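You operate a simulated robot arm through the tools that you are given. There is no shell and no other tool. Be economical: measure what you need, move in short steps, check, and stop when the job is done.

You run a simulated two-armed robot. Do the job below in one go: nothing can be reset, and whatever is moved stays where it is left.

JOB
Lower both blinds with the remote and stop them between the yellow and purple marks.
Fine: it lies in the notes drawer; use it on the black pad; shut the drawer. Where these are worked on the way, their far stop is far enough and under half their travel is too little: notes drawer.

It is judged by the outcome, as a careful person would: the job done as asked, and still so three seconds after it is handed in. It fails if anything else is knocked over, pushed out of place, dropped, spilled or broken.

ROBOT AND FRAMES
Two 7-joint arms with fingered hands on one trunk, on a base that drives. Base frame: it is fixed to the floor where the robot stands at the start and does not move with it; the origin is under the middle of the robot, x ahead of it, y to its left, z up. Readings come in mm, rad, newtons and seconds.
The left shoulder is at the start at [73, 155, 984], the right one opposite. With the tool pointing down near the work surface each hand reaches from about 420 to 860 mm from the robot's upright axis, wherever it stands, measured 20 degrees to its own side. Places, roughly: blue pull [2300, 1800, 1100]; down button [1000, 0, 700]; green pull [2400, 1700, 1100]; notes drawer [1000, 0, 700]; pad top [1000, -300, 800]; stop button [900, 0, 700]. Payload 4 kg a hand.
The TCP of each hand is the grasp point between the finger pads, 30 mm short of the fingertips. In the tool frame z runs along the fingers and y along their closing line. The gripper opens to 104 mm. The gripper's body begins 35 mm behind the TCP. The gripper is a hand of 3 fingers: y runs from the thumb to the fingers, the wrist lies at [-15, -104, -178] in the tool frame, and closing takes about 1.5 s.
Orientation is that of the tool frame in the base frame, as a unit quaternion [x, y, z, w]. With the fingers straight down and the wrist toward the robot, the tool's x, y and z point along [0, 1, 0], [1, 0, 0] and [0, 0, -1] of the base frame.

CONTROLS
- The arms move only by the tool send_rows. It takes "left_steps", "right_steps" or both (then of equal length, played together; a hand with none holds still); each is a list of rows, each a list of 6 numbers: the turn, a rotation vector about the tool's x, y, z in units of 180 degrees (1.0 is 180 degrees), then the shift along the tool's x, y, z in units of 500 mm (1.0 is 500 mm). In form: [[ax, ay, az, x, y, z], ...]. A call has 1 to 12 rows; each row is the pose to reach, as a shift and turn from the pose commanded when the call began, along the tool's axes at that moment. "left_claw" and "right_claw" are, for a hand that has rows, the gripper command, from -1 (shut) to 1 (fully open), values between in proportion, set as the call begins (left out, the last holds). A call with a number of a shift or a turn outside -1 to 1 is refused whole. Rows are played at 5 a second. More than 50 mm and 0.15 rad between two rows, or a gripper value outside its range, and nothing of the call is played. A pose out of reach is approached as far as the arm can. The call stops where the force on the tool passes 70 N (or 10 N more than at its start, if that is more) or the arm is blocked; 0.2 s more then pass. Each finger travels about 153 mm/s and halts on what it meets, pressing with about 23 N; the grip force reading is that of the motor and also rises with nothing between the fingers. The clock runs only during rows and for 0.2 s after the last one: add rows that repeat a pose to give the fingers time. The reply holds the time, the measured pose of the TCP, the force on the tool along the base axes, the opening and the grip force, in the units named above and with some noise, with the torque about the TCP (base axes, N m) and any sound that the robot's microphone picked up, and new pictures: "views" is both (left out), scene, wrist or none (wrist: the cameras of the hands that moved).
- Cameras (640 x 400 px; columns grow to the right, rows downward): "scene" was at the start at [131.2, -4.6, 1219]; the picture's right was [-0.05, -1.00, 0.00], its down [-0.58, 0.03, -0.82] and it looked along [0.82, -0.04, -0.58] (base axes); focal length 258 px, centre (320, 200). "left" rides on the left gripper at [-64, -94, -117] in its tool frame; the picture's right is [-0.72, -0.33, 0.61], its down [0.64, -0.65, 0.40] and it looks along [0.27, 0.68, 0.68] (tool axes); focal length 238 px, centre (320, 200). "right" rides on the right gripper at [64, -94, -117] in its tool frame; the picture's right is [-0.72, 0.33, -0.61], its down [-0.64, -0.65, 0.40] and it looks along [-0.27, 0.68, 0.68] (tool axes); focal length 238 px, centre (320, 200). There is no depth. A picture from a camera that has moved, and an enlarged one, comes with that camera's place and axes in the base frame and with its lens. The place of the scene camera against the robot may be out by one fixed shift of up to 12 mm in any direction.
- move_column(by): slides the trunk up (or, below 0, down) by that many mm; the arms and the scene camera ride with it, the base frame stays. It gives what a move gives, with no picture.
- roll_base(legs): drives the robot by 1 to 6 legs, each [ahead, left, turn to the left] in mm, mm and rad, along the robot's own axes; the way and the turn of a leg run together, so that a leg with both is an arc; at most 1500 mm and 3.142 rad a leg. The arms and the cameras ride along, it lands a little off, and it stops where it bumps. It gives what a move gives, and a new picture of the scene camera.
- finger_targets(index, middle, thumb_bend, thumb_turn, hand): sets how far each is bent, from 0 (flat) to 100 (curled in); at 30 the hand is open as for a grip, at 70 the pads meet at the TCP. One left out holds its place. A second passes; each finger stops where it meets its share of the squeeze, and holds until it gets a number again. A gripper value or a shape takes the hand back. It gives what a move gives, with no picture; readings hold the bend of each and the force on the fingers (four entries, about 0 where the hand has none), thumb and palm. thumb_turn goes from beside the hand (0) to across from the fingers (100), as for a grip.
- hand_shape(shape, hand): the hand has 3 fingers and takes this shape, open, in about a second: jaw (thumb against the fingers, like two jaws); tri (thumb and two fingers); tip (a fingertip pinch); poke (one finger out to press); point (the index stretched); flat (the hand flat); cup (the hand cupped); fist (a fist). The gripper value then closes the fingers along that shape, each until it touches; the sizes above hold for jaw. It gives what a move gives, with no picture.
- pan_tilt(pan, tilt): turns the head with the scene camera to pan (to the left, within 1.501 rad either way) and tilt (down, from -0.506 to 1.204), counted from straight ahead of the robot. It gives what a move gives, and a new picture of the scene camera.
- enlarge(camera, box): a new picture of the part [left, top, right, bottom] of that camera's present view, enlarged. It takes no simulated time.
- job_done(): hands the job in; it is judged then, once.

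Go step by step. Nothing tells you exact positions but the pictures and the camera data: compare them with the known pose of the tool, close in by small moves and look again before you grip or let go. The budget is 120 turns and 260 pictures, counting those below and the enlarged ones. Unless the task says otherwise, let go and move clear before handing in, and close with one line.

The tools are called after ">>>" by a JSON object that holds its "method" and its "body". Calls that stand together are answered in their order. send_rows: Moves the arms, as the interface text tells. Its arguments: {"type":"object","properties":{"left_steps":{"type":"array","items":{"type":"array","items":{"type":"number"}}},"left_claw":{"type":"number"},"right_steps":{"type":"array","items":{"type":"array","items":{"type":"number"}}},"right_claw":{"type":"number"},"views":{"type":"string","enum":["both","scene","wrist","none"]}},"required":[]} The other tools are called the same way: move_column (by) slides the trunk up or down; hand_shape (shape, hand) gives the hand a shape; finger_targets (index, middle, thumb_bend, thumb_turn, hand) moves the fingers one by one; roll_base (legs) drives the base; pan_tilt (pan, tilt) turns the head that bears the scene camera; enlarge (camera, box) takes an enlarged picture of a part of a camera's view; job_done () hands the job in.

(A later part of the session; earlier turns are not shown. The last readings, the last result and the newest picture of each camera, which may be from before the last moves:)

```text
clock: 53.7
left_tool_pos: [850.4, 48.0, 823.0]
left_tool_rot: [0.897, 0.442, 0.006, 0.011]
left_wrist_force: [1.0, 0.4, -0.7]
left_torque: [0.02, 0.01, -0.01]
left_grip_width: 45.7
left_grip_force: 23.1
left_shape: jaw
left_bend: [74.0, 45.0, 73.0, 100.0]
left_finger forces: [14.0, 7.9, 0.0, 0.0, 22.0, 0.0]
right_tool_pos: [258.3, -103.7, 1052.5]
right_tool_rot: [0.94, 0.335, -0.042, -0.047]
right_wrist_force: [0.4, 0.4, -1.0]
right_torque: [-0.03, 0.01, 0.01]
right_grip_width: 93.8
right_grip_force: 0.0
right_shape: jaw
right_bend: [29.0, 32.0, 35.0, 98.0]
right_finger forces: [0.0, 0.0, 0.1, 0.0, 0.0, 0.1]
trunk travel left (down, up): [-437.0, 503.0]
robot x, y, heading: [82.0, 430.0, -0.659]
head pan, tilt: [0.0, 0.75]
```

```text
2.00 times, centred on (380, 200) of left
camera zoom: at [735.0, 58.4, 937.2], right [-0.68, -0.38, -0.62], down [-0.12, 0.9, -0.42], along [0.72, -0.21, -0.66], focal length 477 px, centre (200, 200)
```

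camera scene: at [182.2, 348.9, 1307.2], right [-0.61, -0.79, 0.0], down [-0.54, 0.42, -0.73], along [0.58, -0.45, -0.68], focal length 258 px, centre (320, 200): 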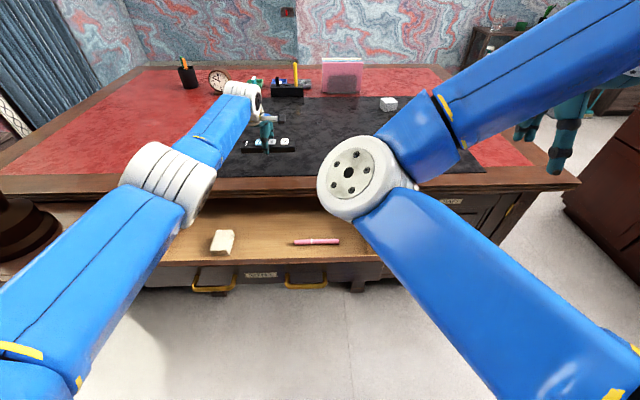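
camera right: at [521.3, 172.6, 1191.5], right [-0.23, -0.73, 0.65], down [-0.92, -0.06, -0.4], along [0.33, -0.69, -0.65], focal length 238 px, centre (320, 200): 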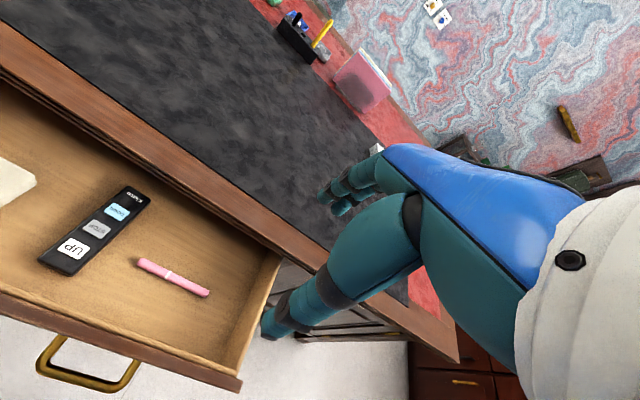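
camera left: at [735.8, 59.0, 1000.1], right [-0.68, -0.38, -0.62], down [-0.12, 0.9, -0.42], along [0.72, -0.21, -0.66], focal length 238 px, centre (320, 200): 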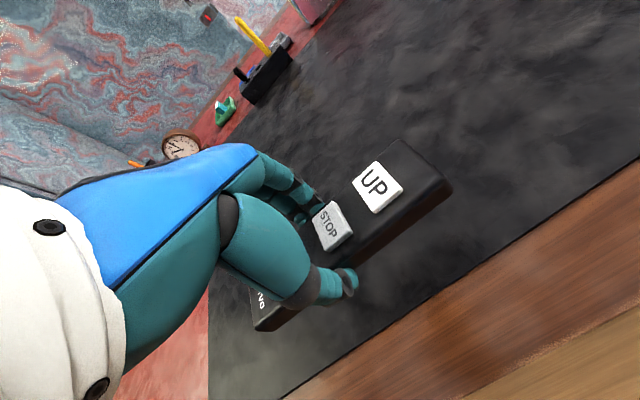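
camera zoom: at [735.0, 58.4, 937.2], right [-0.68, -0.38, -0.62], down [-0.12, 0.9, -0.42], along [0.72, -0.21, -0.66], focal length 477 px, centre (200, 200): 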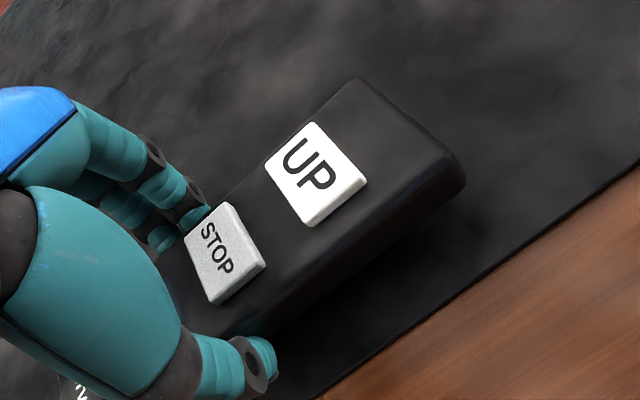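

Still just above the pad. I keep lowering in small steps.

>>> {"method": "move_column", "body": {"by": -6}}

>>> {"method": "move_column", "body": {"by": -5}}

>>> {"method": "enlarge", "body": {"camera": "left", "box": [220, 100, 540, 300]}}

```text
clock: 54.2
left_tool_pos: [849.4, 47.2, 817.9]
left_tool_rot: [0.897, 0.442, 0.006, 0.011]
left_wrist_force: [0.1, -0.2, -2.4]
left_torque: [0.05, 0.0, 0.02]
left_grip_width: 45.8
left_grip_force: 22.8
left_shape: jaw
left_bend: [74.0, 45.0, 73.0, 100.0]
left_finger forces: [14.1, 7.8, 0.0, 0.0, 22.0, 0.1]
right_tool_pos: [258.3, -103.1, 1046.0]
right_tool_rot: [0.94, 0.335, -0.041, -0.047]
right_wrist_force: [-0.4, 0.3, 0.2]
right_torque: [0.01, -0.03, -0.02]
right_grip_width: 93.5
right_grip_force: 0.1
right_shape: jaw
right_bend: [29.0, 32.0, 35.0, 98.0]
right_finger forces: [0.0, 0.0, 0.1, 0.0, 0.0, 0.1]
trunk travel left (down, up): [-431.0, 509.0]
robot x, y, heading: [80.4, 435.8, -0.655]
head pan, tilt: [0.0, 0.75]
```

```text
clock: 54.8
left_tool_pos: [848.9, 48.5, 814.0]
left_tool_rot: [0.897, 0.442, 0.007, 0.012]
left_wrist_force: [1.3, -0.5, 3.3]
left_torque: [0.09, 0.09, -0.03]
left_grip_width: 45.4
left_grip_force: 23.1
left_shape: jaw
left_bend: [74.0, 46.0, 73.0, 100.0]
left_finger forces: [14.1, 8.0, 0.0, 0.0, 26.7, 0.1]
right_tool_pos: [259.0, -103.5, 1041.1]
right_tool_rot: [0.941, 0.334, -0.041, -0.046]
right_wrist_force: [0.2, -0.1, 0.2]
right_torque: [0.01, 0.0, -0.02]
right_grip_width: 93.4
right_grip_force: 0.0
right_shape: jaw
right_bend: [29.0, 32.0, 35.0, 98.0]
right_finger forces: [0.0, 0.0, 0.0, 0.0, 0.0, 0.0]
trunk travel left (down, up): [-426.0, 514.0]
robot x, y, heading: [80.3, 430.2, -0.656]
head pan, tilt: [0.0, 0.75]
```

```text
2.00 times, centred on (380, 200) of left
camera zoom: at [734.4, 58.6, 927.5], right [-0.68, -0.38, -0.62], down [-0.12, 0.9, -0.42], along [0.72, -0.21, -0.66], focal length 477 px, centre (200, 200)
```

zoom: 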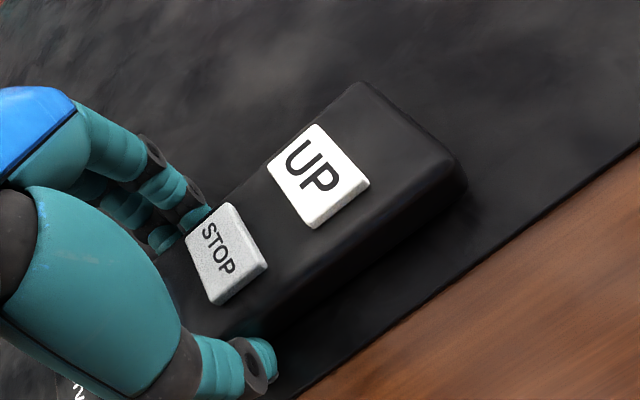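

Contact began. I settle 2 mm more and open the hand, then lift clear.

>>> {"method": "move_column", "body": {"by": -2}}

>>> {"method": "send_rows", "body": {"left_steps": [[0, 0, 0, 0, 0, 0], [0, 0, 0, 0, 0, 0], [0, 0, 0, 0, 0, 0], [0, 0, 0, 0, 0, 0], [0, 0, 0, 0, 0, -0.06], [0, 0, 0, 0, 0, -0.13], [0, 0, 0, 0, 0, -0.2]], "left_claw": 0.6}}

```text
clock: 55.3
left_tool_pos: [849.0, 48.1, 814.2]
left_tool_rot: [0.897, 0.442, 0.008, 0.013]
left_wrist_force: [1.5, -0.4, 10.4]
left_torque: [0.15, 0.16, 0.01]
left_grip_width: 46.2
left_grip_force: 23.0
left_shape: jaw
left_bend: [74.0, 46.0, 73.0, 100.0]
left_finger forces: [14.9, 9.2, 0.1, 0.1, 35.7, 0.0]
right_tool_pos: [257.2, -102.4, 1039.2]
right_tool_rot: [0.941, 0.334, -0.042, -0.046]
right_wrist_force: [0.3, 0.5, 0.2]
right_torque: [0.0, -0.01, -0.01]
right_grip_width: 93.5
right_grip_force: 0.1
right_shape: jaw
right_bend: [29.0, 32.0, 35.0, 98.0]
right_finger forces: [0.0, 0.0, 0.1, 0.0, 0.1, 0.0]
trunk travel left (down, up): [-424.0, 516.0]
robot x, y, heading: [82.9, 433.6, -0.659]
head pan, tilt: [0.0, 0.75]
```

```text
clock: 56.9
left_tool_pos: [845.4, 48.9, 912.3]
left_tool_rot: [0.897, 0.442, 0.007, 0.01]
left_wrist_force: [-0.1, -0.3, -0.3]
left_torque: [-0.01, -0.04, -0.03]
left_grip_width: 83.0
left_grip_force: 0.1
left_shape: jaw
left_bend: [27.0, 34.0, 50.0, 99.0]
left_finger forces: [0.0, 0.1, 0.0, 0.1, 0.0, 0.0]
right_tool_pos: [258.5, -104.1, 1038.9]
right_tool_rot: [0.94, 0.334, -0.041, -0.047]
right_wrist_force: [-0.2, -1.3, -0.4]
right_torque: [-0.01, 0.01, -0.03]
right_grip_width: 93.5
right_grip_force: 0.0
right_shape: jaw
right_bend: [29.0, 32.0, 35.0, 98.0]
right_finger forces: [0.0, 0.0, 0.0, 0.0, 0.0, 0.0]
trunk travel left (down, up): [-424.0, 516.0]
robot x, y, heading: [80.9, 433.5, -0.66]
head pan, tilt: [0.0, 0.75]
camera scene: at [180.2, 348.1, 1231.2], right [-0.61, -0.79, 0.0], down [-0.54, 0.42, -0.73], along [0.58, -0.44, -0.68], focal length 258 px, centre (320, 200)
camera left: at [730.4, 59.7, 1024.7], right [-0.68, -0.38, -0.62], down [-0.12, 0.9, -0.42], along [0.72, -0.21, -0.66], focal length 238 px, centre (320, 200)
```

scene: 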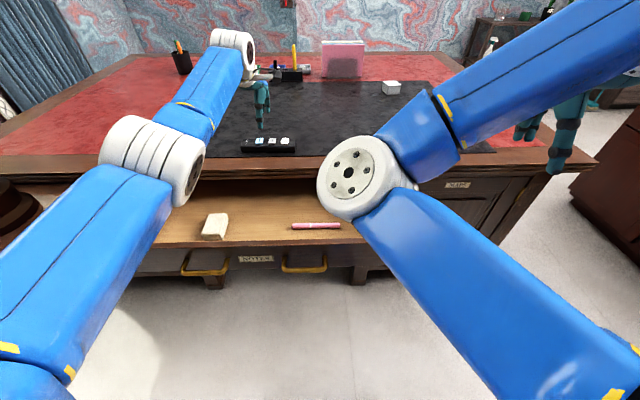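
left: 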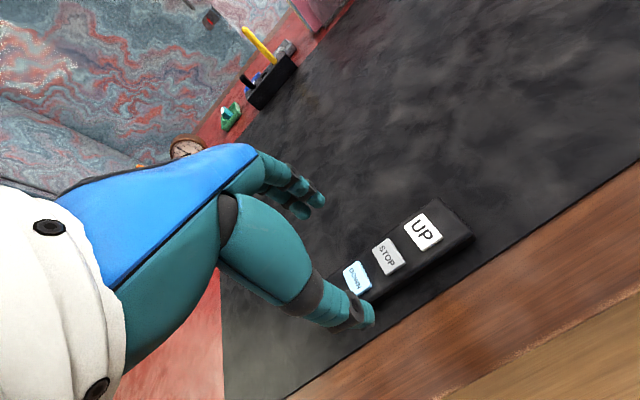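

The remote sits flat on the pad: DOWN at about (874, 66), STOP (848, 34), UP (824, 0), tops z≈801. I shape the left hand to poke and check the view of the blinds.

>>> {"method": "hand_shape", "body": {"shape": "poke", "hand": "left"}}

>>> {"method": "send_rows", "body": {"left_steps": [[0, 0, 0, 0, 0, 0]], "views": "both"}}

>>> {"method": "enlarge", "body": {"camera": "scene", "box": [180, 60, 340, 160]}}

>>> {"method": "pan_tilt", "body": {"pan": 1.19, "tilt": 0.0}}

```text
clock: 57.8
left_tool_pos: [845.8, 50.1, 911.2]
left_tool_rot: [0.898, 0.44, 0.006, 0.011]
left_wrist_force: [0.1, -0.4, 0.7]
left_torque: [0.01, 0.01, 0.01]
left_grip_width: 0.0
left_grip_force: 0.0
left_shape: poke
left_bend: [70.0, 70.0, 100.0, 100.0]
left_finger forces: [0.0, 0.0, 0.1, 0.0, 0.1, 0.1]
right_tool_pos: [257.6, -103.8, 1038.2]
right_tool_rot: [0.94, 0.334, -0.041, -0.047]
right_wrist_force: [-0.3, -0.5, -0.4]
right_torque: [-0.02, 0.0, 0.01]
right_grip_width: 93.6
right_grip_force: 0.0
right_shape: jaw
right_bend: [29.0, 32.0, 35.0, 98.0]
right_finger forces: [0.0, 0.1, 0.1, 0.1, 0.1, 0.0]
trunk travel left (down, up): [-424.0, 516.0]
robot x, y, heading: [86.0, 432.0, -0.653]
head pan, tilt: [0.0, 0.75]
```

```text
clock: 58.2
left_tool_pos: [846.1, 49.3, 910.7]
left_tool_rot: [0.897, 0.441, 0.006, 0.011]
left_wrist_force: [1.0, 0.3, 0.1]
left_torque: [0.0, 0.01, -0.03]
left_grip_width: 0.0
left_grip_force: 0.0
left_shape: poke
left_bend: [70.0, 70.0, 100.0, 100.0]
left_finger forces: [0.0, 0.1, 0.1, 0.0, 0.1, 0.0]
right_tool_pos: [259.0, -103.4, 1040.4]
right_tool_rot: [0.94, 0.334, -0.041, -0.046]
right_wrist_force: [-0.9, -0.4, 0.0]
right_torque: [0.01, 0.0, -0.04]
right_grip_width: 93.5
right_grip_force: 0.1
right_shape: jaw
right_bend: [29.0, 32.0, 35.0, 98.0]
right_finger forces: [0.1, 0.0, 0.0, 0.0, 0.0, 0.0]
trunk travel left (down, up): [-424.0, 516.0]
robot x, y, heading: [82.8, 434.1, -0.662]
head pan, tilt: [0.0, 0.75]
camera scene: at [181.2, 348.3, 1231.2], right [-0.61, -0.79, 0.0], down [-0.54, 0.42, -0.73], along [0.58, -0.45, -0.68], focal length 258 px, centre (320, 200)
camera left: at [731.1, 59.7, 1024.4], right [-0.68, -0.38, -0.62], down [-0.12, 0.9, -0.42], along [0.72, -0.21, -0.66], focal length 238 px, centre (320, 200)
```

scene: 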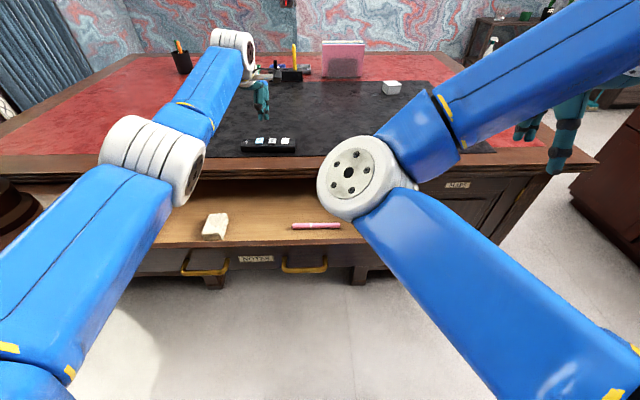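
left: 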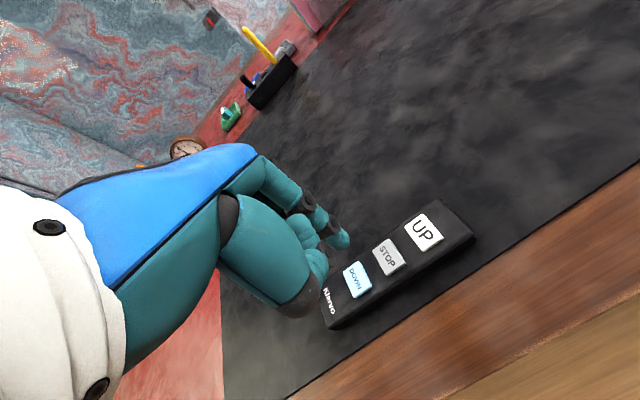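

```text
4.00 times, centred on (260, 110) of scene
camera zoom: at [181.2, 348.3, 1231.2], right [-0.61, -0.79, 0.0], down [-0.54, 0.42, -0.73], along [0.58, -0.45, -0.68], focal length 1032 px, centre (560, 560)
```

zoom: 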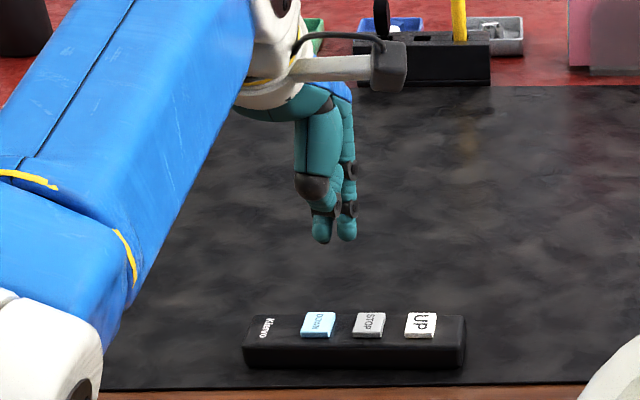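

```text
clock: 59.6
left_tool_pos: [846.2, 49.1, 911.0]
left_tool_rot: [0.897, 0.442, 0.007, 0.012]
left_wrist_force: [0.7, -0.6, 0.2]
left_torque: [-0.01, 0.02, 0.0]
left_grip_width: 0.0
left_grip_force: 0.0
left_shape: poke
left_bend: [70.0, 70.0, 100.0, 100.0]
left_finger forces: [0.0, 0.1, 0.0, 0.1, 0.0, 0.1]
right_tool_pos: [258.5, -103.7, 1039.8]
right_tool_rot: [0.94, 0.334, -0.041, -0.047]
right_wrist_force: [0.5, 0.9, 0.9]
right_torque: [0.02, -0.01, 0.01]
right_grip_width: 93.4
right_grip_force: 0.1
right_shape: jaw
right_bend: [29.0, 32.0, 35.0, 98.0]
right_finger forces: [0.0, 0.1, 0.0, 0.0, 0.0, 0.0]
trunk travel left (down, up): [-424.0, 516.0]
robot x, y, heading: [83.3, 433.5, -0.66]
head pan, tilt: [1.19, 0.0]
camera scene: at [193.2, 444.6, 1299.4], right [0.51, -0.86, 0.0], down [0.0, 0.0, -1.0], along [0.86, 0.51, 0.0], focal length 258 px, centre (320, 200)
```

scene: 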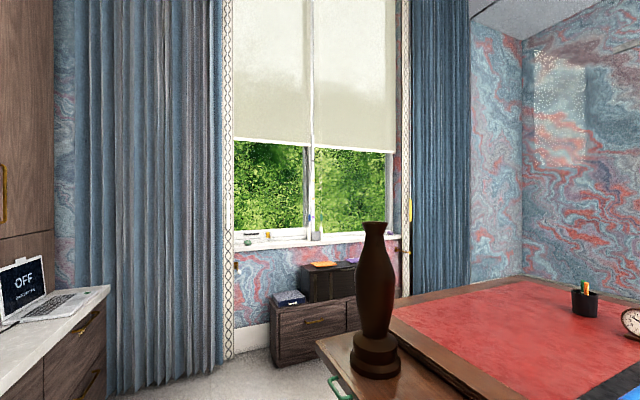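

The view of the blinds and marks is clear. Both fingers are out in this shape, so I curl the middle finger to leave only the index for pressing, and check.

>>> {"method": "finger_targets", "body": {"hand": "left", "middle": 100, "index": 60, "thumb_bend": 100}}

>>> {"method": "enlarge", "body": {"camera": "left", "box": [200, 140, 520, 340]}}

>>> {"method": "enlarge", "body": {"camera": "scene", "box": [220, 110, 420, 235]}}

>>> {"method": "pan_tilt", "body": {"pan": 0.2, "tilt": 0.6}}

>>> {"method": "enlarge", "body": {"camera": "scene", "box": [240, 90, 400, 190]}}

```text
clock: 60.6
left_tool_pos: [845.8, 48.9, 911.5]
left_tool_rot: [0.897, 0.441, 0.006, 0.012]
left_wrist_force: [0.6, 0.1, -0.3]
left_torque: [0.0, -0.02, -0.02]
left_grip_width: 23.5
left_grip_force: 0.1
left_shape: fingers
left_bend: [36.0, 100.0, 100.0, 100.0]
left_finger forces: [0.0, 0.1, 0.1, 0.1, 0.1, 0.0]
right_tool_pos: [257.6, -103.5, 1038.3]
right_tool_rot: [0.94, 0.335, -0.042, -0.046]
right_wrist_force: [-0.1, 0.4, -0.3]
right_torque: [0.04, -0.01, -0.04]
right_grip_width: 93.3
right_grip_force: 0.1
right_shape: jaw
right_bend: [29.0, 32.0, 35.0, 98.0]
right_finger forces: [0.1, 0.1, 0.0, 0.1, 0.0, 0.0]
trunk travel left (down, up): [-424.0, 516.0]
robot x, y, heading: [85.1, 431.5, -0.657]
head pan, tilt: [1.19, 0.0]
```

```text
2.00 times, centred on (360, 240) of left
camera zoom: at [731.0, 59.7, 1024.5], right [-0.68, -0.38, -0.62], down [-0.12, 0.9, -0.42], along [0.72, -0.21, -0.66], focal length 477 px, centre (240, 120)
```

zoom: 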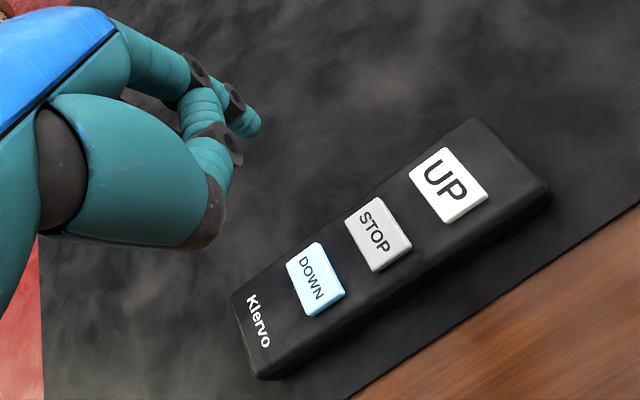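

```text
3.20 times, centred on (320, 172) of scene
camera zoom: at [193.1, 444.6, 1299.4], right [0.51, -0.86, 0.0], down [0.0, 0.0, -1.0], along [0.86, 0.51, 0.0], focal length 826 px, centre (320, 288)
```

zoom: 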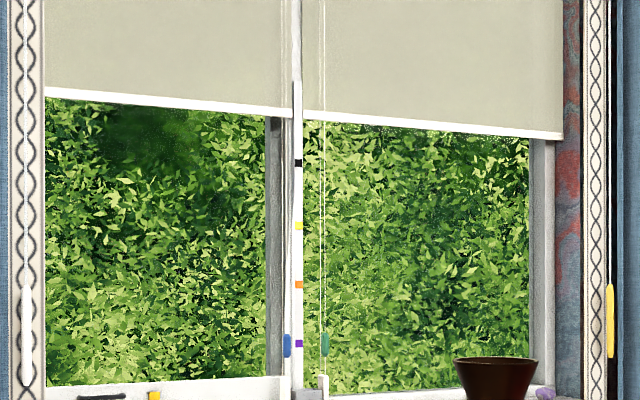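

```text
clock: 61.8
left_tool_pos: [845.4, 50.0, 911.6]
left_tool_rot: [0.897, 0.441, 0.007, 0.012]
left_wrist_force: [0.0, 0.0, -0.1]
left_torque: [-0.02, -0.01, -0.07]
left_grip_width: 23.5
left_grip_force: 0.1
left_shape: fingers
left_bend: [36.0, 100.0, 100.0, 100.0]
left_finger forces: [0.1, 0.0, 0.1, 0.0, 0.0, 0.0]
right_tool_pos: [257.9, -103.3, 1038.5]
right_tool_rot: [0.94, 0.335, -0.042, -0.046]
right_wrist_force: [-0.1, -0.3, -0.1]
right_torque: [0.03, -0.02, 0.01]
right_grip_width: 93.4
right_grip_force: 0.1
right_shape: jaw
right_bend: [29.0, 32.0, 35.0, 98.0]
right_finger forces: [0.0, 0.0, 0.1, 0.1, 0.1, 0.0]
trunk travel left (down, up): [-424.0, 516.0]
robot x, y, heading: [80.0, 430.4, -0.659]
head pan, tilt: [0.201, 0.6]
camera scene: at [194.9, 360.1, 1244.1], right [-0.44, -0.9, 0.0], down [-0.51, 0.25, -0.82], along [0.74, -0.36, -0.57], focal length 258 px, centre (320, 200)
```

scene: 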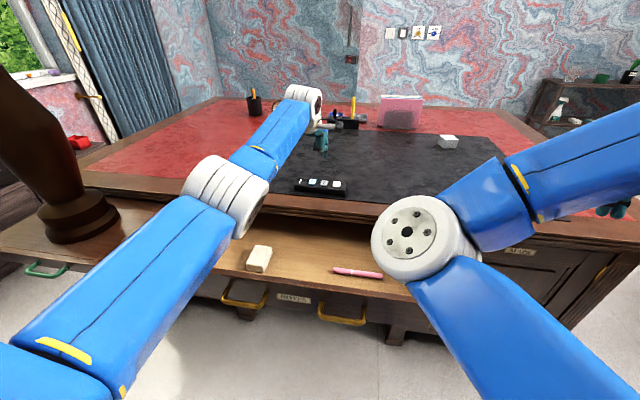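

```text
4.00 times, centred on (320, 140) of scene
camera zoom: at [194.9, 360.1, 1244.1], right [-0.44, -0.9, 0.0], down [-0.51, 0.25, -0.82], along [0.74, -0.36, -0.57], focal length 1032 px, centre (320, 440)
```

zoom: 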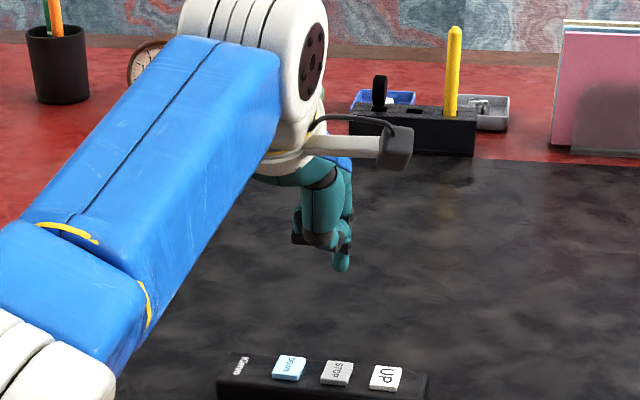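

The blinds' bottoms are well above the yellow mark, with orange midway to purple. I set the index to 70 so it points straight, and check.

>>> {"method": "finger_targets", "body": {"hand": "left", "index": 70}}

>>> {"method": "enlarge", "body": {"camera": "left", "box": [200, 140, 520, 340]}}

>>> {"method": "enlarge", "body": {"camera": "scene", "box": [240, 90, 400, 190]}}

```text
clock: 62.8
left_tool_pos: [845.0, 49.7, 911.9]
left_tool_rot: [0.898, 0.441, 0.007, 0.011]
left_wrist_force: [0.0, -0.2, 0.8]
left_torque: [-0.01, -0.02, -0.03]
left_grip_width: 21.8
left_grip_force: 0.1
left_shape: fingers
left_bend: [35.0, 100.0, 99.0, 100.0]
left_finger forces: [0.0, 0.0, 0.0, 0.1, 0.0, 0.1]
right_tool_pos: [258.1, -103.3, 1038.6]
right_tool_rot: [0.94, 0.335, -0.042, -0.046]
right_wrist_force: [0.0, 0.1, 0.3]
right_torque: [-0.02, 0.01, 0.03]
right_grip_width: 93.6
right_grip_force: 0.0
right_shape: jaw
right_bend: [29.0, 32.0, 35.0, 98.0]
right_finger forces: [0.1, 0.0, 0.1, 0.0, 0.0, 0.0]
trunk travel left (down, up): [-424.0, 516.0]
robot x, y, heading: [85.3, 434.3, -0.658]
head pan, tilt: [0.201, 0.6]
```

```text
2.00 times, centred on (360, 240) of left
camera zoom: at [731.1, 59.7, 1024.5], right [-0.68, -0.38, -0.62], down [-0.12, 0.9, -0.42], along [0.72, -0.21, -0.66], focal length 477 px, centre (240, 120)
```

zoom: 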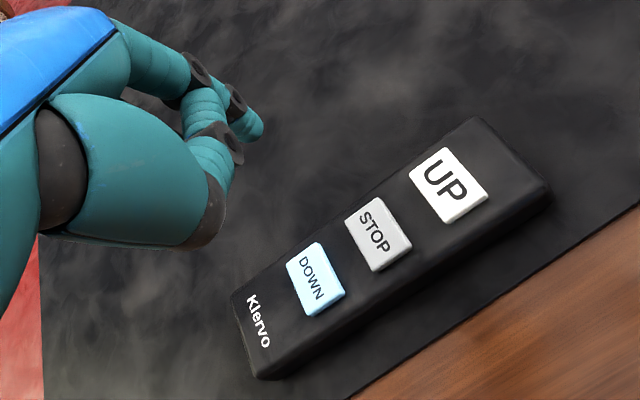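

```text
4.00 times, centred on (320, 140) of scene
camera zoom: at [194.9, 360.0, 1244.1], right [-0.44, -0.9, 0.0], down [-0.51, 0.25, -0.82], along [0.74, -0.36, -0.57], focal length 1032 px, centre (320, 440)
```

zoom: 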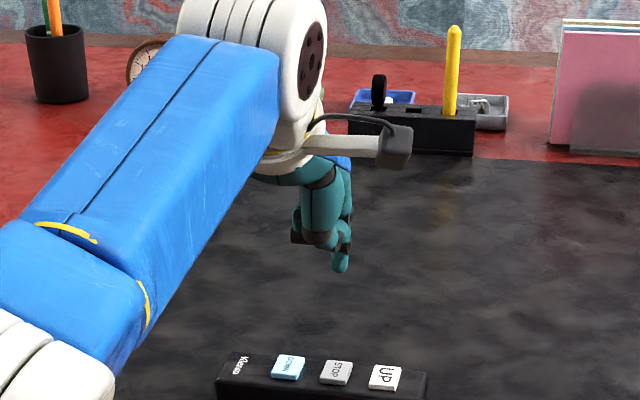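

The index stops against the thumb at 35, but its tip is the lowest part, about 33 mm ahead and 15 mm right of the TCP. I move it above DOWN and look.

>>> {"method": "send_rows", "body": {"left_steps": [[0, 0, 0, 0.045, -0.018, 0.06], [0, 0, 0, 0.089, -0.036, 0.12], [0, 0, 0, 0.089, -0.036, 0.148]], "views": "none"}}

>>> {"method": "enlarge", "body": {"camera": "left", "box": [200, 140, 520, 340]}}

>>> {"method": "enlarge", "body": {"camera": "scene", "box": [260, 120, 380, 195]}}

```text
clock: 63.6
left_tool_pos: [859.2, 95.2, 836.6]
left_tool_rot: [0.896, 0.443, 0.008, 0.011]
left_wrist_force: [1.6, 0.3, 1.4]
left_torque: [-0.03, -0.04, 0.04]
left_grip_width: 21.7
left_grip_force: 0.7
left_shape: fingers
left_bend: [35.0, 100.0, 99.0, 100.0]
left_finger forces: [1.2, 0.0, 0.1, 0.0, 0.0, 0.1]
right_tool_pos: [257.5, -104.0, 1038.9]
right_tool_rot: [0.941, 0.334, -0.041, -0.046]
right_wrist_force: [0.1, -1.0, -0.3]
right_torque: [0.03, 0.0, 0.01]
right_grip_width: 93.5
right_grip_force: 0.0
right_shape: jaw
right_bend: [29.0, 32.0, 35.0, 98.0]
right_finger forces: [0.0, 0.0, 0.0, 0.0, 0.0, 0.0]
trunk travel left (down, up): [-424.0, 516.0]
robot x, y, heading: [79.1, 429.6, -0.654]
head pan, tilt: [0.201, 0.6]
heard: click
```

```text
2.00 times, centred on (360, 240) of left
camera zoom: at [744.1, 105.7, 950.0], right [-0.68, -0.38, -0.62], down [-0.12, 0.9, -0.42], along [0.72, -0.21, -0.66], focal length 477 px, centre (240, 120)
```

zoom: 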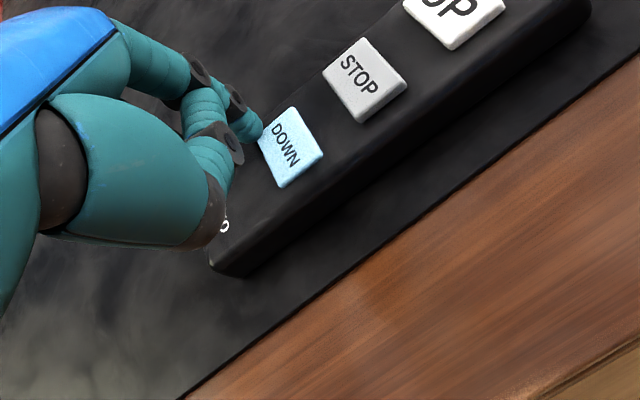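

```text
5.33 times, centred on (320, 158) of scene
camera zoom: at [194.4, 360.0, 1244.2], right [-0.44, -0.9, 0.0], down [-0.51, 0.25, -0.82], along [0.74, -0.36, -0.57], focal length 1376 px, centre (320, 427)
```

zoom: 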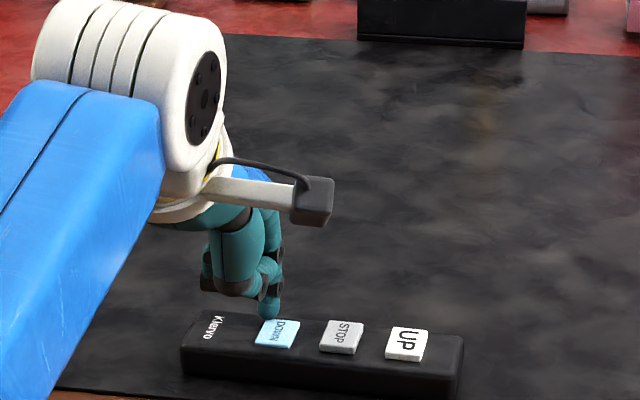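

A click: DOWN has been pressed. I lift and move the finger above STOP at once, then look at the blinds.

>>> {"method": "send_rows", "body": {"left_steps": [[0, 0, 0, 0, 0, -0.03], [0, 0, 0, -0.084, -0.016, -0.03]], "views": "none"}}

>>> {"method": "pan_tilt", "body": {"pan": 1.19, "tilt": 0.0}}

>>> {"method": "enlarge", "body": {"camera": "scene", "box": [220, 110, 420, 235]}}

>>> {"method": "enlarge", "body": {"camera": "left", "box": [200, 140, 520, 340]}}

```text
clock: 64.2
left_tool_pos: [826.4, 67.2, 852.5]
left_tool_rot: [0.897, 0.442, 0.007, 0.01]
left_wrist_force: [0.2, -0.4, 0.4]
left_torque: [-0.02, 0.0, 0.0]
left_grip_width: 21.5
left_grip_force: 0.0
left_shape: fingers
left_bend: [35.0, 100.0, 99.0, 100.0]
left_finger forces: [0.0, 0.1, 0.1, 0.0, 0.0, 0.0]
right_tool_pos: [258.1, -104.6, 1039.0]
right_tool_rot: [0.94, 0.336, -0.042, -0.047]
right_wrist_force: [1.0, 0.6, -0.2]
right_torque: [0.02, -0.01, -0.03]
right_grip_width: 93.5
right_grip_force: 0.1
right_shape: jaw
right_bend: [29.0, 32.0, 35.0, 98.0]
right_finger forces: [0.1, 0.0, 0.1, 0.0, 0.0, 0.0]
trunk travel left (down, up): [-424.0, 516.0]
robot x, y, heading: [79.7, 428.7, -0.656]
head pan, tilt: [0.201, 0.6]
```

```text
clock: 65.5
left_tool_pos: [828.0, 67.8, 851.1]
left_tool_rot: [0.897, 0.441, 0.006, 0.011]
left_wrist_force: [-0.6, -0.1, -0.4]
left_torque: [0.01, 0.0, -0.03]
left_grip_width: 21.5
left_grip_force: 0.1
left_shape: fingers
left_bend: [35.0, 100.0, 99.0, 100.0]
left_finger forces: [0.0, 0.1, 0.1, 0.0, 0.0, 0.0]
right_tool_pos: [258.1, -104.4, 1039.0]
right_tool_rot: [0.94, 0.334, -0.041, -0.047]
right_wrist_force: [0.0, -0.5, 0.0]
right_torque: [0.0, -0.01, -0.05]
right_grip_width: 93.3
right_grip_force: 0.1
right_shape: jaw
right_bend: [29.0, 32.0, 35.0, 98.0]
right_finger forces: [0.1, 0.0, 0.0, 0.1, 0.0, 0.0]
trunk travel left (down, up): [-424.0, 516.0]
robot x, y, heading: [82.8, 430.3, -0.653]
head pan, tilt: [1.19, 0.0]
camera scene: at [193.2, 444.7, 1299.4], right [0.51, -0.86, 0.0], down [0.0, 0.0, -1.0], along [0.86, 0.51, 0.0], focal length 258 px, centre (320, 200)
```

scene: 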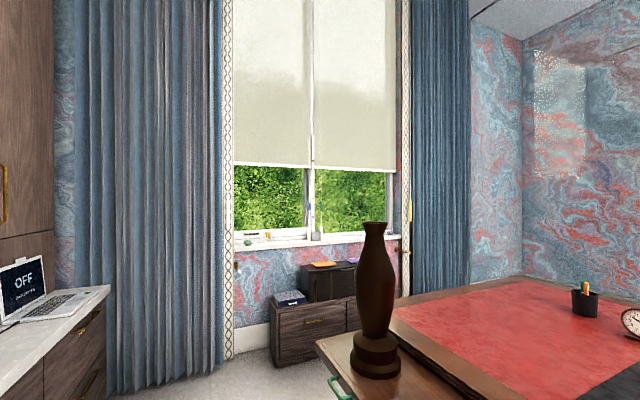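

```text
3.20 times, centred on (320, 172) of scene
camera zoom: at [193.2, 444.7, 1299.4], right [0.51, -0.86, 0.0], down [0.0, 0.0, -1.0], along [0.86, 0.51, 0.0], focal length 826 px, centre (320, 288)
```

zoom: 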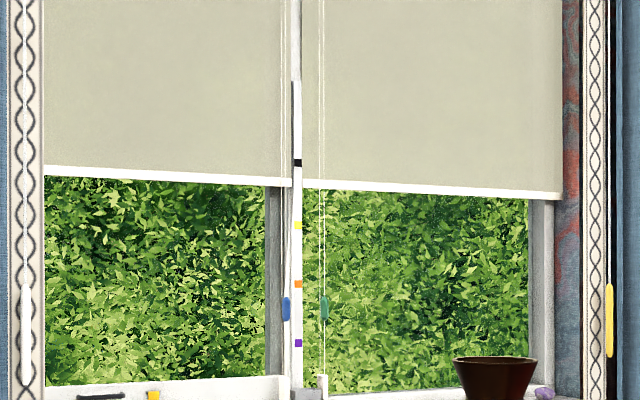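

```text
2.00 times, centred on (360, 240) of left
camera zoom: at [713.0, 78.6, 965.1], right [-0.68, -0.38, -0.62], down [-0.12, 0.9, -0.42], along [0.72, -0.21, -0.66], focal length 477 px, centre (240, 120)
```

zoom: 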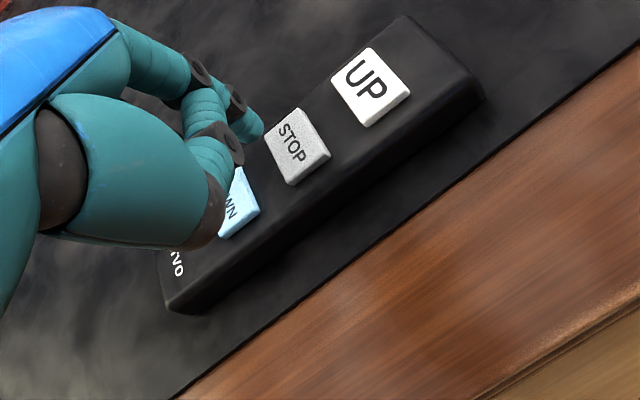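

Both blinds are moving together, ~36 px/s in this zoom, about 100 px from the orange mark. I wait 1.4 s and look again.

>>> {"method": "send_rows", "body": {"left_steps": [[0, 0, 0, 0, 0, 0], [0, 0, 0, 0, 0, 0], [0, 0, 0, 0, 0, 0], [0, 0, 0, 0, 0, 0], [0, 0, 0, 0, 0, 0], [0, 0, 0, 0, 0, 0]], "views": "none"}}

>>> {"method": "enlarge", "body": {"camera": "scene", "box": [220, 110, 420, 235]}}

```text
clock: 66.9
left_tool_pos: [827.2, 66.8, 852.0]
left_tool_rot: [0.897, 0.442, 0.006, 0.012]
left_wrist_force: [0.0, 0.2, 0.2]
left_torque: [0.0, 0.01, -0.01]
left_grip_width: 21.7
left_grip_force: 0.1
left_shape: fingers
left_bend: [35.0, 100.0, 99.0, 100.0]
left_finger forces: [0.0, 0.1, 0.1, 0.0, 0.0, 0.0]
right_tool_pos: [258.1, -104.1, 1039.5]
right_tool_rot: [0.94, 0.335, -0.041, -0.046]
right_wrist_force: [0.3, 0.0, 0.3]
right_torque: [0.01, 0.01, -0.02]
right_grip_width: 93.5
right_grip_force: 0.1
right_shape: jaw
right_bend: [29.0, 32.0, 35.0, 98.0]
right_finger forces: [0.0, 0.1, 0.1, 0.0, 0.0, 0.1]
trunk travel left (down, up): [-424.0, 516.0]
robot x, y, heading: [80.7, 433.8, -0.654]
head pan, tilt: [1.19, 0.0]
```

```text
3.20 times, centred on (320, 172) of scene
camera zoom: at [193.1, 444.8, 1299.4], right [0.51, -0.86, 0.0], down [0.0, 0.0, -1.0], along [0.86, 0.51, 0.0], focal length 826 px, centre (320, 288)
```

zoom: 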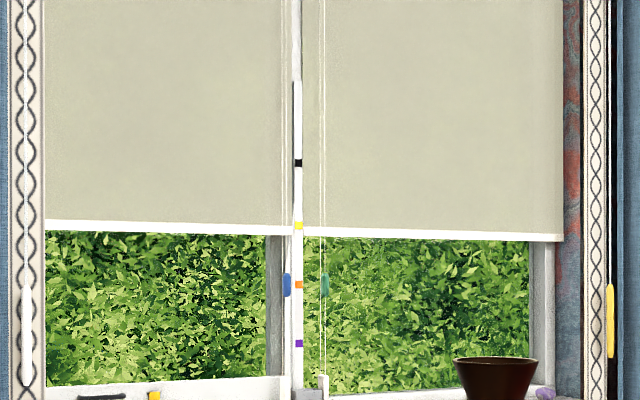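

Bottoms are now just past yellow. I wait 0.8 s more and then press STOP.

>>> {"method": "send_rows", "body": {"left_steps": [[0, 0, 0, 0, 0, 0], [0, 0, 0, 0, 0, 0], [0, 0, 0, 0, 0, 0], [0, 0, 0, 0, 0, 0.032], [0, 0, 0, 0, 0, 0.038]], "views": "none"}}

>>> {"method": "enlarge", "body": {"camera": "scene", "box": [220, 110, 420, 235]}}

>>> {"method": "enlarge", "body": {"camera": "left", "box": [200, 140, 520, 340]}}

```text
clock: 68.1
left_tool_pos: [827.6, 68.7, 834.5]
left_tool_rot: [0.897, 0.442, 0.008, 0.013]
left_wrist_force: [-0.6, 0.8, 6.8]
left_torque: [-0.3, -0.22, 0.0]
left_grip_width: 21.3
left_grip_force: 3.4
left_shape: fingers
left_bend: [35.0, 100.0, 99.0, 100.0]
left_finger forces: [6.9, 0.0, 0.0, 0.0, 0.0, 0.1]
right_tool_pos: [255.9, -103.0, 1040.8]
right_tool_rot: [0.94, 0.335, -0.042, -0.046]
right_wrist_force: [0.7, -0.2, -1.0]
right_torque: [0.0, 0.0, 0.01]
right_grip_width: 93.5
right_grip_force: 0.1
right_shape: jaw
right_bend: [29.0, 32.0, 35.0, 98.0]
right_finger forces: [0.1, 0.1, 0.1, 0.1, 0.0, 0.0]
trunk travel left (down, up): [-424.0, 516.0]
robot x, y, heading: [82.7, 433.8, -0.657]
head pan, tilt: [1.19, 0.0]
heard: click
```

```text
3.20 times, centred on (320, 172) of scene
camera zoom: at [191.3, 445.7, 1299.8], right [0.51, -0.86, 0.0], down [0.0, 0.0, -1.0], along [0.86, 0.51, 0.0], focal length 826 px, centre (320, 288)
```

zoom: 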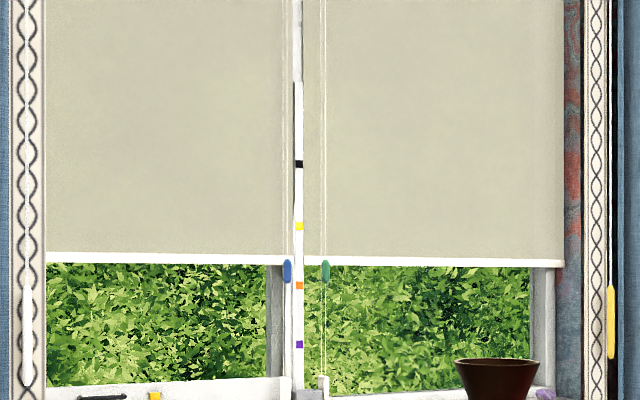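

```text
2.00 times, centred on (360, 240) of left
camera zoom: at [712.8, 78.8, 947.9], right [-0.68, -0.38, -0.62], down [-0.12, 0.9, -0.42], along [0.72, -0.22, -0.66], focal length 477 px, centre (240, 120)
```

zoom: 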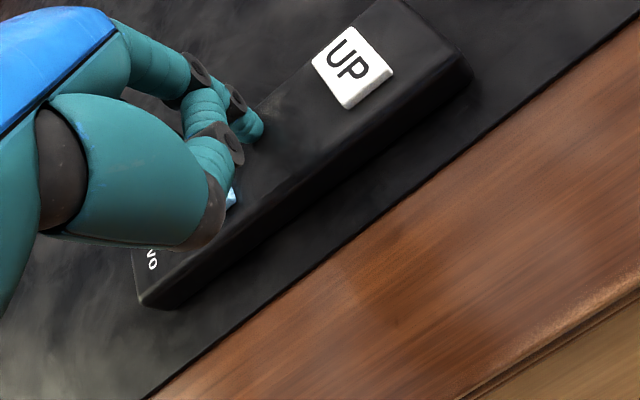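

STOP clicked with the bottoms between yellow and orange. I lift the finger clear and check that they stay.

>>> {"method": "send_rows", "body": {"left_steps": [[0, 0, 0, 0, 0, -0.08], [0, 0, 0, 0, 0, -0.16], [0, 0, 0, 0, 0, -0.2]], "views": "none"}}

>>> {"method": "enlarge", "body": {"camera": "scene", "box": [220, 110, 420, 235]}}

```text
clock: 68.9
left_tool_pos: [825.8, 68.8, 932.2]
left_tool_rot: [0.897, 0.441, 0.005, 0.01]
left_wrist_force: [-0.5, 0.0, 0.6]
left_torque: [-0.02, 0.0, 0.01]
left_grip_width: 21.2
left_grip_force: 0.3
left_shape: fingers
left_bend: [35.0, 100.0, 99.0, 100.0]
left_finger forces: [0.1, 0.1, 0.1, 0.0, 0.0, 0.0]
right_tool_pos: [258.2, -103.6, 1040.4]
right_tool_rot: [0.94, 0.334, -0.042, -0.048]
right_wrist_force: [0.0, 0.3, 0.8]
right_torque: [0.0, 0.05, -0.03]
right_grip_width: 93.6
right_grip_force: 0.1
right_shape: jaw
right_bend: [29.0, 32.0, 35.0, 98.0]
right_finger forces: [0.0, 0.0, 0.0, 0.0, 0.0, 0.0]
trunk travel left (down, up): [-424.0, 516.0]
robot x, y, heading: [85.7, 436.0, -0.655]
head pan, tilt: [1.19, 0.0]
```

```text
3.20 times, centred on (320, 172) of scene
camera zoom: at [193.0, 444.4, 1299.4], right [0.51, -0.86, 0.0], down [0.0, 0.0, -1.0], along [0.86, 0.51, 0.0], focal length 826 px, centre (320, 288)
```

zoom: 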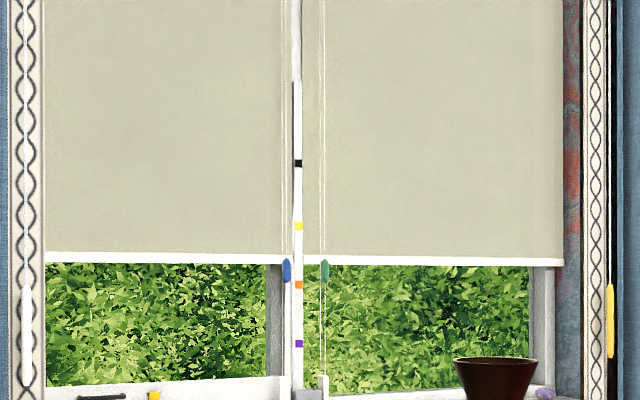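

The blinds have stopped between yellow and purple. Now I'll shut the drawer: back up 230 mm (the left hand stays high) and reshape the hand.

>>> {"method": "roll_base", "body": {"legs": [[-230, 0, 0]]}}

>>> {"method": "hand_shape", "body": {"hand": "left", "shape": "jaw"}}

>>> {"method": "send_rows", "body": {"left_steps": [[-0.047, 0, 0, 0.03, -0.06, 0.0], [-0.095, 0, 0, 0.06, -0.12, 0.0], [-0.142, 0, 0, 0.09, -0.18, 0.02], [-0.19, 0, 0, 0.12, -0.24, 0.05], [-0.238, 0, 0, 0.15, -0.3, 0.08], [-0.286, 0, 0, 0.18, -0.36, 0.1], [-0.333, 0, 0, 0.216, -0.42, 0.12], [-0.333, 0, 0, 0.216, -0.42, 0.12]], "left_claw": -1, "views": "none"}}

>>> {"method": "pan_tilt", "body": {"pan": 0, "tilt": 0.65}}

```text
clock: 70.6
left_tool_pos: [646.2, 210.6, 933.0]
left_tool_rot: [0.897, 0.442, 0.006, 0.012]
left_wrist_force: [-0.1, -0.5, -0.1]
left_torque: [0.01, 0.0, 0.0]
left_grip_width: 21.3
left_grip_force: 0.2
left_shape: fingers
left_bend: [35.0, 100.0, 99.0, 100.0]
left_finger forces: [0.1, 0.0, 0.0, 0.0, 0.0, 0.0]
right_tool_pos: [76.7, 36.8, 1039.0]
right_tool_rot: [0.94, 0.336, -0.043, -0.047]
right_wrist_force: [-0.6, -0.3, 0.2]
right_torque: [0.02, -0.04, -0.02]
right_grip_width: 93.6
right_grip_force: 0.1
right_shape: jaw
right_bend: [29.0, 32.0, 35.0, 98.0]
right_finger forces: [0.0, 0.0, 0.0, 0.0, 0.1, 0.0]
trunk travel left (down, up): [-424.0, 516.0]
robot x, y, heading: [-99.6, 572.9, -0.656]
head pan, tilt: [1.19, 0.0]
camera scene: at [11.1, 585.0, 1299.4], right [0.51, -0.86, 0.0], down [0.0, 0.0, -1.0], along [0.86, 0.51, 0.0], focal length 258 px, centre (320, 200)
```

scene: 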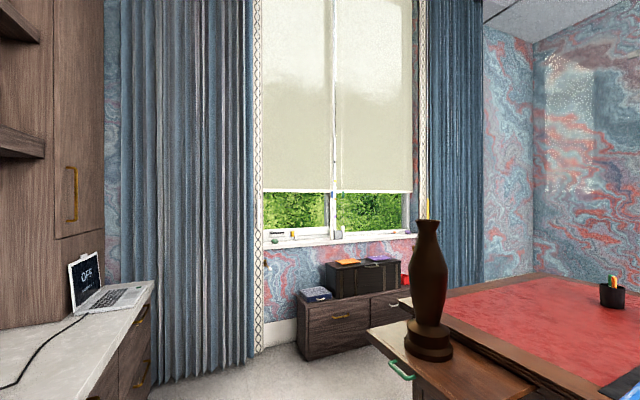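

```text
clock: 71.5
left_tool_pos: [642.9, 211.9, 934.9]
left_tool_rot: [0.897, 0.442, 0.007, 0.011]
left_wrist_force: [-0.7, 0.2, 0.4]
left_torque: [-0.02, -0.04, 0.0]
left_grip_width: 103.5
left_grip_force: 0.0
left_shape: jaw
left_bend: [30.0, 30.0, 30.0, 98.0]
left_finger forces: [0.0, 0.0, 0.1, 0.1, 0.0, 0.1]
right_tool_pos: [74.1, 38.4, 1039.8]
right_tool_rot: [0.94, 0.336, -0.041, -0.046]
right_wrist_force: [-0.3, -0.1, -0.4]
right_torque: [0.03, -0.01, -0.01]
right_grip_width: 93.3
right_grip_force: 0.0
right_shape: jaw
right_bend: [29.0, 32.0, 35.0, 98.0]
right_finger forces: [0.0, 0.1, 0.0, 0.0, 0.0, 0.0]
trunk travel left (down, up): [-424.0, 516.0]
robot x, y, heading: [-101.9, 570.7, -0.653]
head pan, tilt: [1.19, 0.0]
```

```text
clock: 73.3
left_tool_pos: [545.9, 425.0, 866.6]
left_tool_rot: [0.771, 0.379, 0.227, 0.459]
left_wrist_force: [-0.4, -0.1, 0.3]
left_torque: [-0.01, -0.04, 0.03]
left_grip_width: 0.3
left_grip_force: 23.0
left_shape: jaw
left_bend: [70.0, 70.0, 45.0, 100.0]
left_finger forces: [0.0, 0.1, 0.0, 0.0, 0.0, 0.0]
right_tool_pos: [75.4, 38.2, 1039.8]
right_tool_rot: [0.94, 0.335, -0.041, -0.047]
right_wrist_force: [-0.1, 0.0, 0.2]
right_torque: [-0.02, 0.01, -0.01]
right_grip_width: 93.5
right_grip_force: 0.1
right_shape: jaw
right_bend: [29.0, 32.0, 35.0, 98.0]
right_finger forces: [0.0, 0.0, 0.1, 0.0, 0.0, 0.0]
trunk travel left (down, up): [-424.0, 516.0]
robot x, y, heading: [-101.7, 571.9, -0.651]
head pan, tilt: [1.19, 0.0]
```

```text
clock: 74.7
left_tool_pos: [545.0, 426.9, 868.9]
left_tool_rot: [0.77, 0.379, 0.227, 0.46]
left_wrist_force: [-0.5, -0.2, -0.5]
left_torque: [-0.01, 0.0, -0.02]
left_grip_width: 0.1
left_grip_force: 22.5
left_shape: jaw
left_bend: [70.0, 70.0, 45.0, 100.0]
left_finger forces: [0.0, 0.1, 0.0, 0.1, 0.1, 0.1]
right_tool_pos: [74.2, 39.5, 1039.9]
right_tool_rot: [0.94, 0.335, -0.041, -0.046]
right_wrist_force: [0.0, -0.6, 0.0]
right_torque: [0.02, -0.02, 0.03]
right_grip_width: 93.5
right_grip_force: 0.0
right_shape: jaw
right_bend: [29.0, 32.0, 35.0, 98.0]
right_finger forces: [0.0, 0.0, 0.1, 0.1, 0.1, 0.0]
trunk travel left (down, up): [-424.0, 516.0]
robot x, y, heading: [-99.2, 572.6, -0.653]
head pan, tilt: [0.0, 0.649]
camera scene: at [1.3, 487.8, 1240.0], right [-0.61, -0.79, 0.0], down [-0.48, 0.37, -0.8], along [0.63, -0.48, -0.61], focal length 258 px, centre (320, 200)
```

scene: 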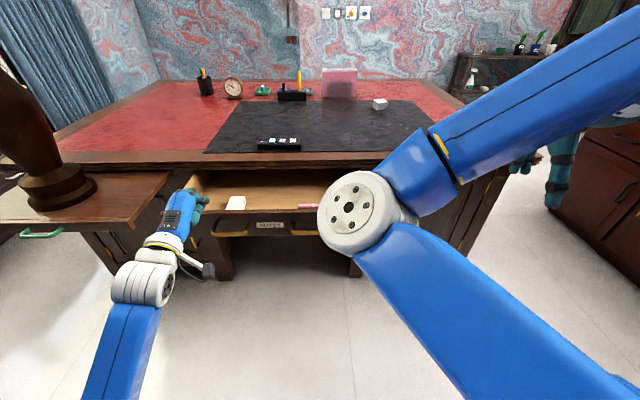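

The left hand is lined up with the left pull (bar ~699 ahead, 269 left, z≈680). I lower the trunk to bring the fingertips to bar height, and look.

>>> {"method": "move_column", "body": {"by": -174}}

>>> {"method": "enlarge", "body": {"camera": "scene", "box": [120, 60, 360, 210]}}

>>> {"method": "enlarge", "body": {"camera": "left", "box": [0, 0, 640, 400]}}

```text
clock: 76.7
left_tool_pos: [544.9, 425.3, 693.9]
left_tool_rot: [0.77, 0.38, 0.228, 0.459]
left_wrist_force: [0.5, -0.9, 0.0]
left_torque: [-0.02, 0.01, 0.0]
left_grip_width: 0.0
left_grip_force: 23.2
left_shape: jaw
left_bend: [70.0, 70.0, 45.0, 100.0]
left_finger forces: [0.0, 0.0, 0.0, 0.0, 0.1, 0.0]
right_tool_pos: [74.1, 38.7, 866.2]
right_tool_rot: [0.94, 0.335, -0.04, -0.046]
right_wrist_force: [-0.1, -0.4, 0.8]
right_torque: [0.02, -0.03, 0.01]
right_grip_width: 93.6
right_grip_force: 0.0
right_shape: jaw
right_bend: [29.0, 32.0, 35.0, 98.0]
right_finger forces: [0.1, 0.0, 0.1, 0.0, 0.1, 0.1]
trunk travel left (down, up): [-250.0, 690.0]
robot x, y, heading: [-98.5, 569.1, -0.661]
head pan, tilt: [0.0, 0.649]
```

```text
2.67 times, centred on (240, 135) of scene
camera zoom: at [0.8, 488.0, 1066.0], right [-0.61, -0.79, 0.0], down [-0.48, 0.37, -0.8], along [0.63, -0.48, -0.61], focal length 688 px, centre (533, 373)
```

zoom: 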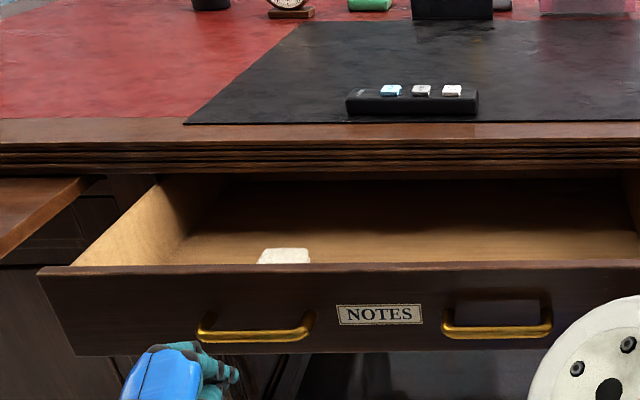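

```text
1.00 times, centred on (320, 200) of left (not enlarged: the box is as wide or as high as the picture)
camera zoom: at [391.3, 466.3, 666.0], right [-0.13, -0.8, -0.58], down [0.43, 0.48, -0.77], along [0.89, -0.35, 0.28], focal length 238 px, centre (320, 200)
```

zoom: 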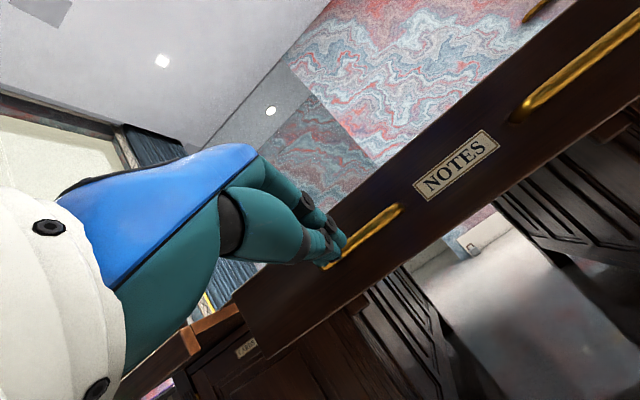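

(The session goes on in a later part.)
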